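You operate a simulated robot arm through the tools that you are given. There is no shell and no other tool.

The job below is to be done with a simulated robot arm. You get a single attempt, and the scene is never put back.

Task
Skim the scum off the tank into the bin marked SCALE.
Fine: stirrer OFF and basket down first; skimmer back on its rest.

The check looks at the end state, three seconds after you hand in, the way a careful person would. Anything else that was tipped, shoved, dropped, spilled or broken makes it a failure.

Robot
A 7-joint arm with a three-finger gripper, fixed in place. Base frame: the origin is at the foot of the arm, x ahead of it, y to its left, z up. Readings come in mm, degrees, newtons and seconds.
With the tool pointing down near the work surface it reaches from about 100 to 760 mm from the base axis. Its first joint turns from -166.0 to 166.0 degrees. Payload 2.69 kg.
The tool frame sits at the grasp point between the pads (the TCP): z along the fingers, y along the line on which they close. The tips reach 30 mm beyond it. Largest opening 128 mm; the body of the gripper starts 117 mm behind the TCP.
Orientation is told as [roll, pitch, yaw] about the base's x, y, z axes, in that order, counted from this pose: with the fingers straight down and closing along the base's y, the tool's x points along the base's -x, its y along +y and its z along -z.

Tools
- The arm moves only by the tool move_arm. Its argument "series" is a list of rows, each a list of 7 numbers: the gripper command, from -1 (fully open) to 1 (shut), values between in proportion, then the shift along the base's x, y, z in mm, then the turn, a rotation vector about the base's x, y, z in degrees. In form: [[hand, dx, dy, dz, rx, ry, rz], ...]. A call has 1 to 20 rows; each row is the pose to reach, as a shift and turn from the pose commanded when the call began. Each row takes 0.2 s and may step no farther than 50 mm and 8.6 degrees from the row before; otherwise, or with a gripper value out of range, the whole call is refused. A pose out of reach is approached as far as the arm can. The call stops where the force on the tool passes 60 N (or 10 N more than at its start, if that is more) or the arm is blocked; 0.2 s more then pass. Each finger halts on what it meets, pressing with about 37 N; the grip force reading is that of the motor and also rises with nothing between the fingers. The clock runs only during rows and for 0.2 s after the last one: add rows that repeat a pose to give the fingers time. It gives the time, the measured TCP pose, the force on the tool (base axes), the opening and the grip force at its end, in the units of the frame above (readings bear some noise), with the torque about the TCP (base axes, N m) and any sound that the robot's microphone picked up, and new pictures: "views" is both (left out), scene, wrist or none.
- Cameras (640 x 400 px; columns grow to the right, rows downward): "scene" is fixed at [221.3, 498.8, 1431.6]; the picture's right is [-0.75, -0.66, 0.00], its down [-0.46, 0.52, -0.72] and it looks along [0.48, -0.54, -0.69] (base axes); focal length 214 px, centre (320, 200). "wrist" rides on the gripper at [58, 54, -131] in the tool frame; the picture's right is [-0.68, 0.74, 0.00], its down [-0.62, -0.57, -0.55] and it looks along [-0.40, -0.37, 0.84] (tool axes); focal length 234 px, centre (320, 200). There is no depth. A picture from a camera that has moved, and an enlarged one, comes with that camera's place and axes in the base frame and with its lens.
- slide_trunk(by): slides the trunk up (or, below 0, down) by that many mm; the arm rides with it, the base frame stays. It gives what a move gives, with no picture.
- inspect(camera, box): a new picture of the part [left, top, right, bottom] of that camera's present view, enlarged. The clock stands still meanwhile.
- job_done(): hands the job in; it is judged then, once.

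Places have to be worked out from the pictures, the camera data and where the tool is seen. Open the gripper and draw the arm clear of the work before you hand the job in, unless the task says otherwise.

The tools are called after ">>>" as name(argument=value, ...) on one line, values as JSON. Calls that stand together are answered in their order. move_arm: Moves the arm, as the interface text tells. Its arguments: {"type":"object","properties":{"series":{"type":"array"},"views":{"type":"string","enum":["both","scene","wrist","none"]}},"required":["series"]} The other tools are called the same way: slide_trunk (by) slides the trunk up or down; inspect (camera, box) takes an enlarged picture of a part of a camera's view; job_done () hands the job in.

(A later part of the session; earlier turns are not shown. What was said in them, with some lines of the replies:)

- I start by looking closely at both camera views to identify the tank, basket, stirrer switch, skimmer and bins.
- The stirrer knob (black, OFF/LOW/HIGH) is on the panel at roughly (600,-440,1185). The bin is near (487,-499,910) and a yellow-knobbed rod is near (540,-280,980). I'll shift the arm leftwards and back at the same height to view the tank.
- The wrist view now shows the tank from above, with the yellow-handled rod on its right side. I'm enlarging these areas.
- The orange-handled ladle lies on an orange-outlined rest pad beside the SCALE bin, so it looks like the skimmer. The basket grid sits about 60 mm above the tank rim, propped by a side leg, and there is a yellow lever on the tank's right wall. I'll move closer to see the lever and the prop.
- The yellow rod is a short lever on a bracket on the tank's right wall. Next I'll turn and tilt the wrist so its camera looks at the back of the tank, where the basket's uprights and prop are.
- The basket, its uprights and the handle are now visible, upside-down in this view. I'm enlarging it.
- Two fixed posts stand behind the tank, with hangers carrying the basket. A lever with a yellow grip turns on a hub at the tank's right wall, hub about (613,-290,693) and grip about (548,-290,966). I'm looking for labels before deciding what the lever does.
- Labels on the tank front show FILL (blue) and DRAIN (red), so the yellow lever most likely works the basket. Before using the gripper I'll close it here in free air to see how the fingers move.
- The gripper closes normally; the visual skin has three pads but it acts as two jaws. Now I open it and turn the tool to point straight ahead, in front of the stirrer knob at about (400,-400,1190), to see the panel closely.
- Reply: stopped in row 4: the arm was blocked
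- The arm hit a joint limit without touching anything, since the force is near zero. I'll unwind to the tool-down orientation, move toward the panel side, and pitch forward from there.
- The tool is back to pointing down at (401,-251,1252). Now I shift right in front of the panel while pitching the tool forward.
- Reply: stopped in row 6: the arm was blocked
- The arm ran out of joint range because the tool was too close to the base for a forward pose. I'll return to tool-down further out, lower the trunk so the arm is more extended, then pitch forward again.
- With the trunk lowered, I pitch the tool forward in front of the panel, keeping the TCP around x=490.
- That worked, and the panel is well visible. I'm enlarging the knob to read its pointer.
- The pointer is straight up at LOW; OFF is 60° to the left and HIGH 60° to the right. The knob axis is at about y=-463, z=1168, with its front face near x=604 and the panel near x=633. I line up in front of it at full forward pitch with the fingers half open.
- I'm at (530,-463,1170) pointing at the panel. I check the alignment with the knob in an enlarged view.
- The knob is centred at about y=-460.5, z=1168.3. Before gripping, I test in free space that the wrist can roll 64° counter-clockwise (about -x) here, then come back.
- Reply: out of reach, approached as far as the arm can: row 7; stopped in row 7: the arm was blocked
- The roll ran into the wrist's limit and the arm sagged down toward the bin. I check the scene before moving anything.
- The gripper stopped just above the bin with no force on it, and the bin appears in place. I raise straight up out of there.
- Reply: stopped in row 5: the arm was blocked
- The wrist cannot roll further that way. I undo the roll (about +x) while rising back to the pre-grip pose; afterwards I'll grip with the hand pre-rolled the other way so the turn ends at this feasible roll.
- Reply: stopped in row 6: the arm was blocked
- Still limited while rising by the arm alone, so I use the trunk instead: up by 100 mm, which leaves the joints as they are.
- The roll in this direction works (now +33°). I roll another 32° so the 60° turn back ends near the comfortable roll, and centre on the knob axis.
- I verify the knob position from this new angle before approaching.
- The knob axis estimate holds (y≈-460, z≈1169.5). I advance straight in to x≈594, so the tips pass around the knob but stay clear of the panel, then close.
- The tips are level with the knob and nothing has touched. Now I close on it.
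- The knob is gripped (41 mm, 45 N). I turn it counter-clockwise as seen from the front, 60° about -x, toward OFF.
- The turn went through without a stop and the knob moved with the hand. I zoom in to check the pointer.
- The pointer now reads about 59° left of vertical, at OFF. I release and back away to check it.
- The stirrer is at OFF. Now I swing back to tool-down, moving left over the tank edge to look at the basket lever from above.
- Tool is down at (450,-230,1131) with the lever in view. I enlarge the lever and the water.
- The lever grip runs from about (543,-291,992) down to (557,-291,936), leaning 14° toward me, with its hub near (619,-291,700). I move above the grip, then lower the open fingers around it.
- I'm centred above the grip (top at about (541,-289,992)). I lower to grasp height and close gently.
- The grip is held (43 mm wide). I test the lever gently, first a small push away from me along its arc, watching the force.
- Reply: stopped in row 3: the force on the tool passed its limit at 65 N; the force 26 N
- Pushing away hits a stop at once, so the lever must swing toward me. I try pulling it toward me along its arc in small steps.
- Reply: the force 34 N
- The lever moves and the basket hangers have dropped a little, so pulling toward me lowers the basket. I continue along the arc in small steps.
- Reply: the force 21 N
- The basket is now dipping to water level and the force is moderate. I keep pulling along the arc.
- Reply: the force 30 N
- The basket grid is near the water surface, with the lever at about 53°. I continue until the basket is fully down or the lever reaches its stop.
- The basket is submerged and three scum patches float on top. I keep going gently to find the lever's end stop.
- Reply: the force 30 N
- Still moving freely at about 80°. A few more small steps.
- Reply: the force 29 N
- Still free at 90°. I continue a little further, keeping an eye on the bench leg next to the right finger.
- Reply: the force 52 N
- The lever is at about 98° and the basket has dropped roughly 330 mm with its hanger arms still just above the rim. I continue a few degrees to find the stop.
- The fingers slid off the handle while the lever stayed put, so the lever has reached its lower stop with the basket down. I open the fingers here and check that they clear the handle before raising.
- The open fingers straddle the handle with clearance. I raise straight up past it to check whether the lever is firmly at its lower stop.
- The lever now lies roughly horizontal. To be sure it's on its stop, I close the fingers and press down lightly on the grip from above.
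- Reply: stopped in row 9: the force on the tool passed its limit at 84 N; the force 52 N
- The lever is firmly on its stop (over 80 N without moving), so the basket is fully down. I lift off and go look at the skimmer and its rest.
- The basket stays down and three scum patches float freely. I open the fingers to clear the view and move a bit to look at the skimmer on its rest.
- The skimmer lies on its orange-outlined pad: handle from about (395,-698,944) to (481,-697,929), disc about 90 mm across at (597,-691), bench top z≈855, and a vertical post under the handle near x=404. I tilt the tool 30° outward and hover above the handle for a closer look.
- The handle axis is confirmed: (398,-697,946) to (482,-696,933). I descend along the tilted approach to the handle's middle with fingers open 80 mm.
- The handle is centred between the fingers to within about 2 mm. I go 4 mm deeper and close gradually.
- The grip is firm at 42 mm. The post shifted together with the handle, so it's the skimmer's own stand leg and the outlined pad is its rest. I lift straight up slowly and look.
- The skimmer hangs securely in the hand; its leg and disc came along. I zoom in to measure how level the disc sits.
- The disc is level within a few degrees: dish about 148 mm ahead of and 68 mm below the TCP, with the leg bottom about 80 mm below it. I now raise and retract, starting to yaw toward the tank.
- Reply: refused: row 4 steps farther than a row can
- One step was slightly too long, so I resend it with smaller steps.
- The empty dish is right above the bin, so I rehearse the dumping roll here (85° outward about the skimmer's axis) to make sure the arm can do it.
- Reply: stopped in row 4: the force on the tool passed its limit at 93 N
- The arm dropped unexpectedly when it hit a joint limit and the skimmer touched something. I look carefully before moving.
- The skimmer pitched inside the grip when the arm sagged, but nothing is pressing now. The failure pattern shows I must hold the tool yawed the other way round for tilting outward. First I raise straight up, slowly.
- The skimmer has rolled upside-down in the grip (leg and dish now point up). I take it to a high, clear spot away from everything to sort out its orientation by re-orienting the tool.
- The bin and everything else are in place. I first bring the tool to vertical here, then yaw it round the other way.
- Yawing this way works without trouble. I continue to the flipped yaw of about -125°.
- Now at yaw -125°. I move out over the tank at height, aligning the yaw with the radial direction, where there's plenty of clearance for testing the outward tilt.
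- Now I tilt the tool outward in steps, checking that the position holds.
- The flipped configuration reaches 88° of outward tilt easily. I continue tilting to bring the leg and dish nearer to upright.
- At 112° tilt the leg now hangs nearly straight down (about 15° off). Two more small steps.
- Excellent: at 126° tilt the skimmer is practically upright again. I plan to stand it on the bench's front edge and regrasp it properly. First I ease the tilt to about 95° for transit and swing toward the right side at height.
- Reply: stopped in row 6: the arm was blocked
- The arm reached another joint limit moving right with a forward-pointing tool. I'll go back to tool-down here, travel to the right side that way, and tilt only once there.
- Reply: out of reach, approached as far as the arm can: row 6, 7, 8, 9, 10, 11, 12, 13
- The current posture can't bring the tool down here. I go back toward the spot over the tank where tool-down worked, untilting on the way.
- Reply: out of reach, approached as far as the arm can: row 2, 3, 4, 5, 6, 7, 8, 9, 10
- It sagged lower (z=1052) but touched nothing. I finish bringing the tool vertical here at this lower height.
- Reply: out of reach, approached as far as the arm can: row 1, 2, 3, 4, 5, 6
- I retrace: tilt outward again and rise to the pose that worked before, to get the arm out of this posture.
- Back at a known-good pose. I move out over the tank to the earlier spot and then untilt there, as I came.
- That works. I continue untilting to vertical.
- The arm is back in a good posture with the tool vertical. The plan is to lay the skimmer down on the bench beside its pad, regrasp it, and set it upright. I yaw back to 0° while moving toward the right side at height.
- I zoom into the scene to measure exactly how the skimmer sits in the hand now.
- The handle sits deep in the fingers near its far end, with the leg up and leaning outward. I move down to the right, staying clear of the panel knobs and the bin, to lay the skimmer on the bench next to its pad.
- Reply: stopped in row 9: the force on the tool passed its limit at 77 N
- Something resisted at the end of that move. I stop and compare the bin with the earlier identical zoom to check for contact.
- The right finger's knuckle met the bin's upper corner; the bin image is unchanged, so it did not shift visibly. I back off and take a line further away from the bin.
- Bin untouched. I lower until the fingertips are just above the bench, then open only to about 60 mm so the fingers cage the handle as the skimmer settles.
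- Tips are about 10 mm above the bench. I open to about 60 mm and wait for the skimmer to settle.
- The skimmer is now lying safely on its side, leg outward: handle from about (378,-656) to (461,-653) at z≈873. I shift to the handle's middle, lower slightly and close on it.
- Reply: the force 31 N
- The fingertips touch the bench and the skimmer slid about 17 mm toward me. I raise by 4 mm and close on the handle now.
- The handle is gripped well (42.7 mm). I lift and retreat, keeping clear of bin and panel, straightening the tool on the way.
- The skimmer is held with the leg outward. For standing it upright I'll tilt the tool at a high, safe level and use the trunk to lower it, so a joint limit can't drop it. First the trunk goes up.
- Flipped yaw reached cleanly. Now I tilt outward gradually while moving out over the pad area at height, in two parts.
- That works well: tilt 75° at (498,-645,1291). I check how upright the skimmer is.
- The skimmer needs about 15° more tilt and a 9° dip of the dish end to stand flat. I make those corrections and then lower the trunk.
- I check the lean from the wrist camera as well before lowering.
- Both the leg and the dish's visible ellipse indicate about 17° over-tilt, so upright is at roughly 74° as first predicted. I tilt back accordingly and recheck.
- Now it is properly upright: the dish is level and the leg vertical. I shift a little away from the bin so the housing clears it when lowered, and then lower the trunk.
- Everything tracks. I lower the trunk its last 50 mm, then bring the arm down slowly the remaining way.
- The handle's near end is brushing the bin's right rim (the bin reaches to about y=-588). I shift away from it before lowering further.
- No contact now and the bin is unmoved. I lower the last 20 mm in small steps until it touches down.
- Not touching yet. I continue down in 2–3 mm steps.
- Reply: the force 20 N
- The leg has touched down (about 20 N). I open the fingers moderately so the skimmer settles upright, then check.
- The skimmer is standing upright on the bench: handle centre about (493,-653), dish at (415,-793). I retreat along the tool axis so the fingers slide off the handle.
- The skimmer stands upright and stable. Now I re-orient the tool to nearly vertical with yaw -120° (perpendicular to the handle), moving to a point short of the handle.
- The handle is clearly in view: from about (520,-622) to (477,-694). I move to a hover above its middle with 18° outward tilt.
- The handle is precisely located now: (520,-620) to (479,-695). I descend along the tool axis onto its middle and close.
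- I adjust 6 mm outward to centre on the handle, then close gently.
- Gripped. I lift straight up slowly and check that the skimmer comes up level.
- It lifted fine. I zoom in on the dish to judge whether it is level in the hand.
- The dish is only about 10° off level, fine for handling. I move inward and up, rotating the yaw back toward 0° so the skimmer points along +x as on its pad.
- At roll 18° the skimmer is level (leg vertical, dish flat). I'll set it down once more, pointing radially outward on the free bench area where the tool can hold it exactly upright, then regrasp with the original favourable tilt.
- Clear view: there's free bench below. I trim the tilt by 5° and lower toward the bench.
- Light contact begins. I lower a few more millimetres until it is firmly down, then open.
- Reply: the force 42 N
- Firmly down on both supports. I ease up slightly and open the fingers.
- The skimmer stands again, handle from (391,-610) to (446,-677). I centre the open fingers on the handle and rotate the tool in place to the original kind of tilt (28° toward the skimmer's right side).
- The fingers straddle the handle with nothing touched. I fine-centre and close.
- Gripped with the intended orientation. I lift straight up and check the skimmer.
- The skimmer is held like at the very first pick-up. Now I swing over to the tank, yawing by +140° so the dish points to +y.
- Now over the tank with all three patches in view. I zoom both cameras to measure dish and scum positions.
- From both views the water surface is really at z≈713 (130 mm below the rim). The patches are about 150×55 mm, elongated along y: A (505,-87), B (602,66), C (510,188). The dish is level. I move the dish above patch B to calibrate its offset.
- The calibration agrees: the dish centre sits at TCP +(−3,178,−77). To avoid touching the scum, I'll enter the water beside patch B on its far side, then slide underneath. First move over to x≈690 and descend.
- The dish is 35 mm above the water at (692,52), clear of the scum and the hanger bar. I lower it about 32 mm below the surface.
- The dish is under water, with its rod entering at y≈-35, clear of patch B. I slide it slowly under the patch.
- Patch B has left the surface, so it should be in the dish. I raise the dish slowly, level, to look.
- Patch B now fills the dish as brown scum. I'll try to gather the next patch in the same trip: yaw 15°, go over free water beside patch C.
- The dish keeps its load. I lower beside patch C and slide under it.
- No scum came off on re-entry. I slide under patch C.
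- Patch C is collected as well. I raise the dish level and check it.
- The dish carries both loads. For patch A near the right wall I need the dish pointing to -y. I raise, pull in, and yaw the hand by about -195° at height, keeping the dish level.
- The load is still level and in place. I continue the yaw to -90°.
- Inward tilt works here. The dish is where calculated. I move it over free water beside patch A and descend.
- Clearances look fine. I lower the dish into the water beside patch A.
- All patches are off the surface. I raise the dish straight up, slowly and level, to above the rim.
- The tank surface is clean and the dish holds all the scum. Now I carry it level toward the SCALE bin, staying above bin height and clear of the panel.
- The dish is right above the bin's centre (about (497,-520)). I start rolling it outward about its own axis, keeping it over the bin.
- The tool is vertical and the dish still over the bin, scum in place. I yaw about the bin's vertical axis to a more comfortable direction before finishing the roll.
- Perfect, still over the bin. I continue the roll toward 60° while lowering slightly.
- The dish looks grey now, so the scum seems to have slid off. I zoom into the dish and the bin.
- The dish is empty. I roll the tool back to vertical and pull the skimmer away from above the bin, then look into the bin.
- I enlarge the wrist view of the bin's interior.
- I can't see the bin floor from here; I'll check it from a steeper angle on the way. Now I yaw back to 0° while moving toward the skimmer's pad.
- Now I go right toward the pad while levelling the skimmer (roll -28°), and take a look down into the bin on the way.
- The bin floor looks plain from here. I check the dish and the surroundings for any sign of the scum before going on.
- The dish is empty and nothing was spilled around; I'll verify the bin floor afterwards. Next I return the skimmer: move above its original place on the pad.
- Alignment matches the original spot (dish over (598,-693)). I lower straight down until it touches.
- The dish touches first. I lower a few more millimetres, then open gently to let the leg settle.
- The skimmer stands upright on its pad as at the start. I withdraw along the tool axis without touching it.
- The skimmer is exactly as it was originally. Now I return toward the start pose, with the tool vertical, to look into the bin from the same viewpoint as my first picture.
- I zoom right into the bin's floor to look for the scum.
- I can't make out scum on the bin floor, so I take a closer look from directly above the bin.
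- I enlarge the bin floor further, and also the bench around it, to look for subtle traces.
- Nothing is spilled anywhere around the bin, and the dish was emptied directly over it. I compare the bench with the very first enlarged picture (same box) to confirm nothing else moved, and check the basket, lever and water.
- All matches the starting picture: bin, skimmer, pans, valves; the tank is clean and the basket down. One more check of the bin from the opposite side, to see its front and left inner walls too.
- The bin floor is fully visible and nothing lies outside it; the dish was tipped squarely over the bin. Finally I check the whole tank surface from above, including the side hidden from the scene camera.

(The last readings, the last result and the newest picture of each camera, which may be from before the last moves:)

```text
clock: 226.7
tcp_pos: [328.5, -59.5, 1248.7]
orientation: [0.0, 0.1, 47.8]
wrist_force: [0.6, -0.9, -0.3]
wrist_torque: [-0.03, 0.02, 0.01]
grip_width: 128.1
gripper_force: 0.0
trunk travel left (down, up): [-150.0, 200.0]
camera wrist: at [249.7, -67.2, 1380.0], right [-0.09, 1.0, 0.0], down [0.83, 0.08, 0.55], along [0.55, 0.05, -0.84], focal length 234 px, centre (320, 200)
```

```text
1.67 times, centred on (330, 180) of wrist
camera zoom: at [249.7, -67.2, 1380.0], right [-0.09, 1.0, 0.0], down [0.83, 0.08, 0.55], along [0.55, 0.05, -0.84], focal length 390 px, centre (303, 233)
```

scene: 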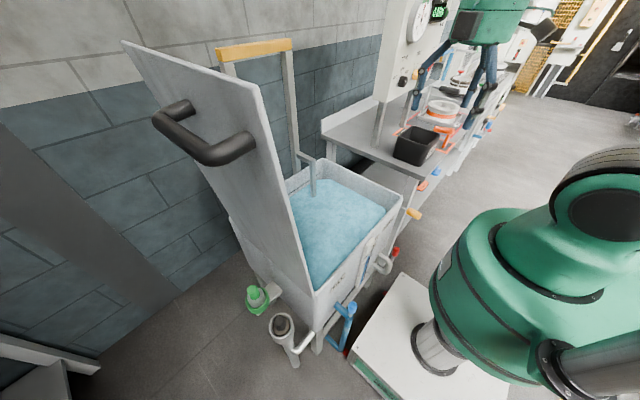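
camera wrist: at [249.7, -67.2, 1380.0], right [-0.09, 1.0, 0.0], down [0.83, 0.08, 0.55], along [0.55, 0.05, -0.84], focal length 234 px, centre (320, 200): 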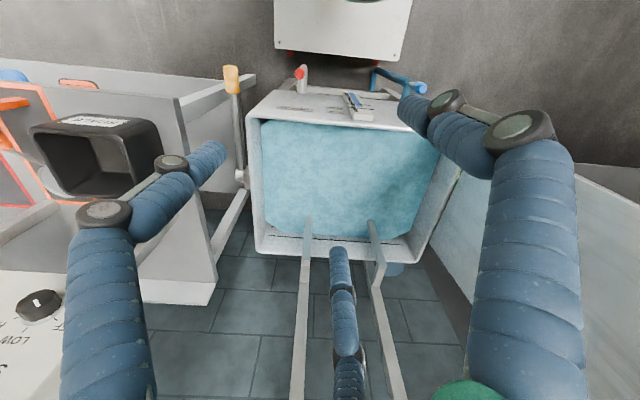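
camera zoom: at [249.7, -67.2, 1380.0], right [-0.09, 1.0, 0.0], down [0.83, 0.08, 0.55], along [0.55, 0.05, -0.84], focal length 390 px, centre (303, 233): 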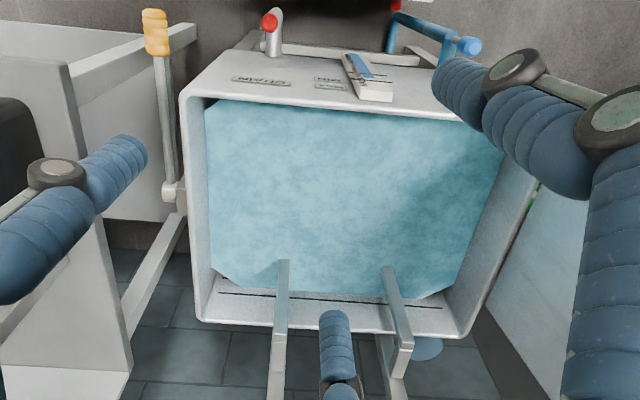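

The tank is completely clean, the basket hangers are down and the lever is on its stop. A last zoom on the stirrer knob.

>>> inspect(camera="scene", box=[385, 55, 445, 105])

>>> inspect(camera="wrist", box=[0, 60, 260, 320])

```text
8.00 times, centred on (415, 80) of scene
camera zoom: at [221.3, 498.8, 1431.6], right [-0.75, -0.66, 0.0], down [-0.46, 0.52, -0.72], along [0.48, -0.54, -0.69], focal length 1716 px, centre (-440, 1160)
```

zoom: 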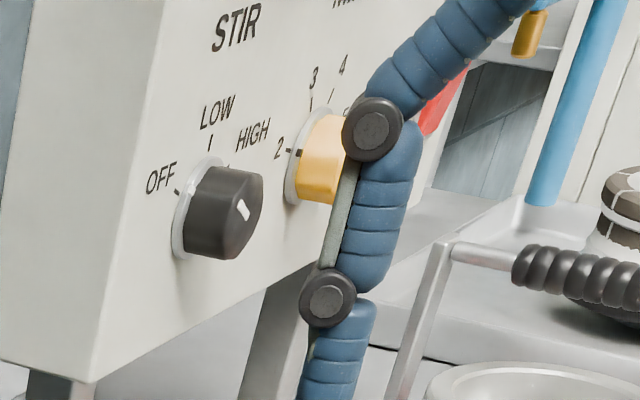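

```text
1.54 times, centred on (130, 190) of wrist
camera zoom: at [249.7, -67.2, 1380.0], right [-0.09, 1.0, 0.0], down [0.83, 0.08, 0.55], along [0.55, 0.05, -0.84], focal length 360 px, centre (612, 215)
```

zoom: 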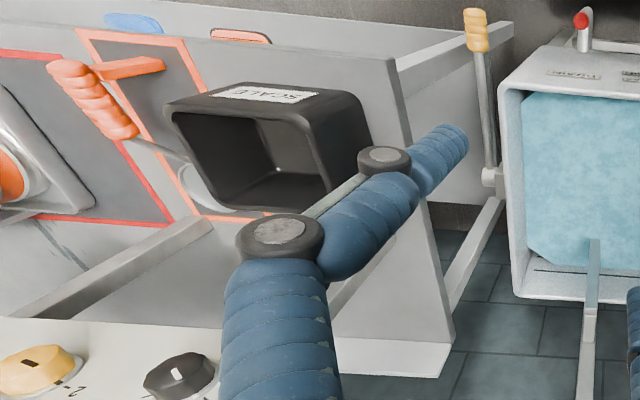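

The stirrer is OFF, the basket is down on its stop and the water is clear. I emptied the dish directly over the SCALE bin, though I couldn't see the scum on the bin floor afterwards. The skimmer is back on its pad and the arm is clear with the gripper open, so I hand the job in.

>>> job_done()

```text
The job is handed in.
```

I handed the job in with every step done, but I never saw the scum inside the SCALE bin. It left the dish while I was tipping it directly over the bin. Afterwards the bin floor looked bare from every angle I tried, and nothing was spilled around it.

- **Stirrer:** the knob is at OFF.
- **Basket:** it is fully down, with the lever on its lower stop.
- **Tank:** all three scum patches are off the water, and the surface looked clear when I checked it from above.
- **Skimmer:** the dish is empty. The skimmer is back on its pad in the position it started from.
- **Contact and dropping:** the gripper and the skimmer bumped the bin while I was handling the skimmer. The bin looks unmoved compared with the first picture. I also let the skimmer drop a few centimetres onto the bench once, to turn it the right way up.

The arm is clear of the work with the gripper open.
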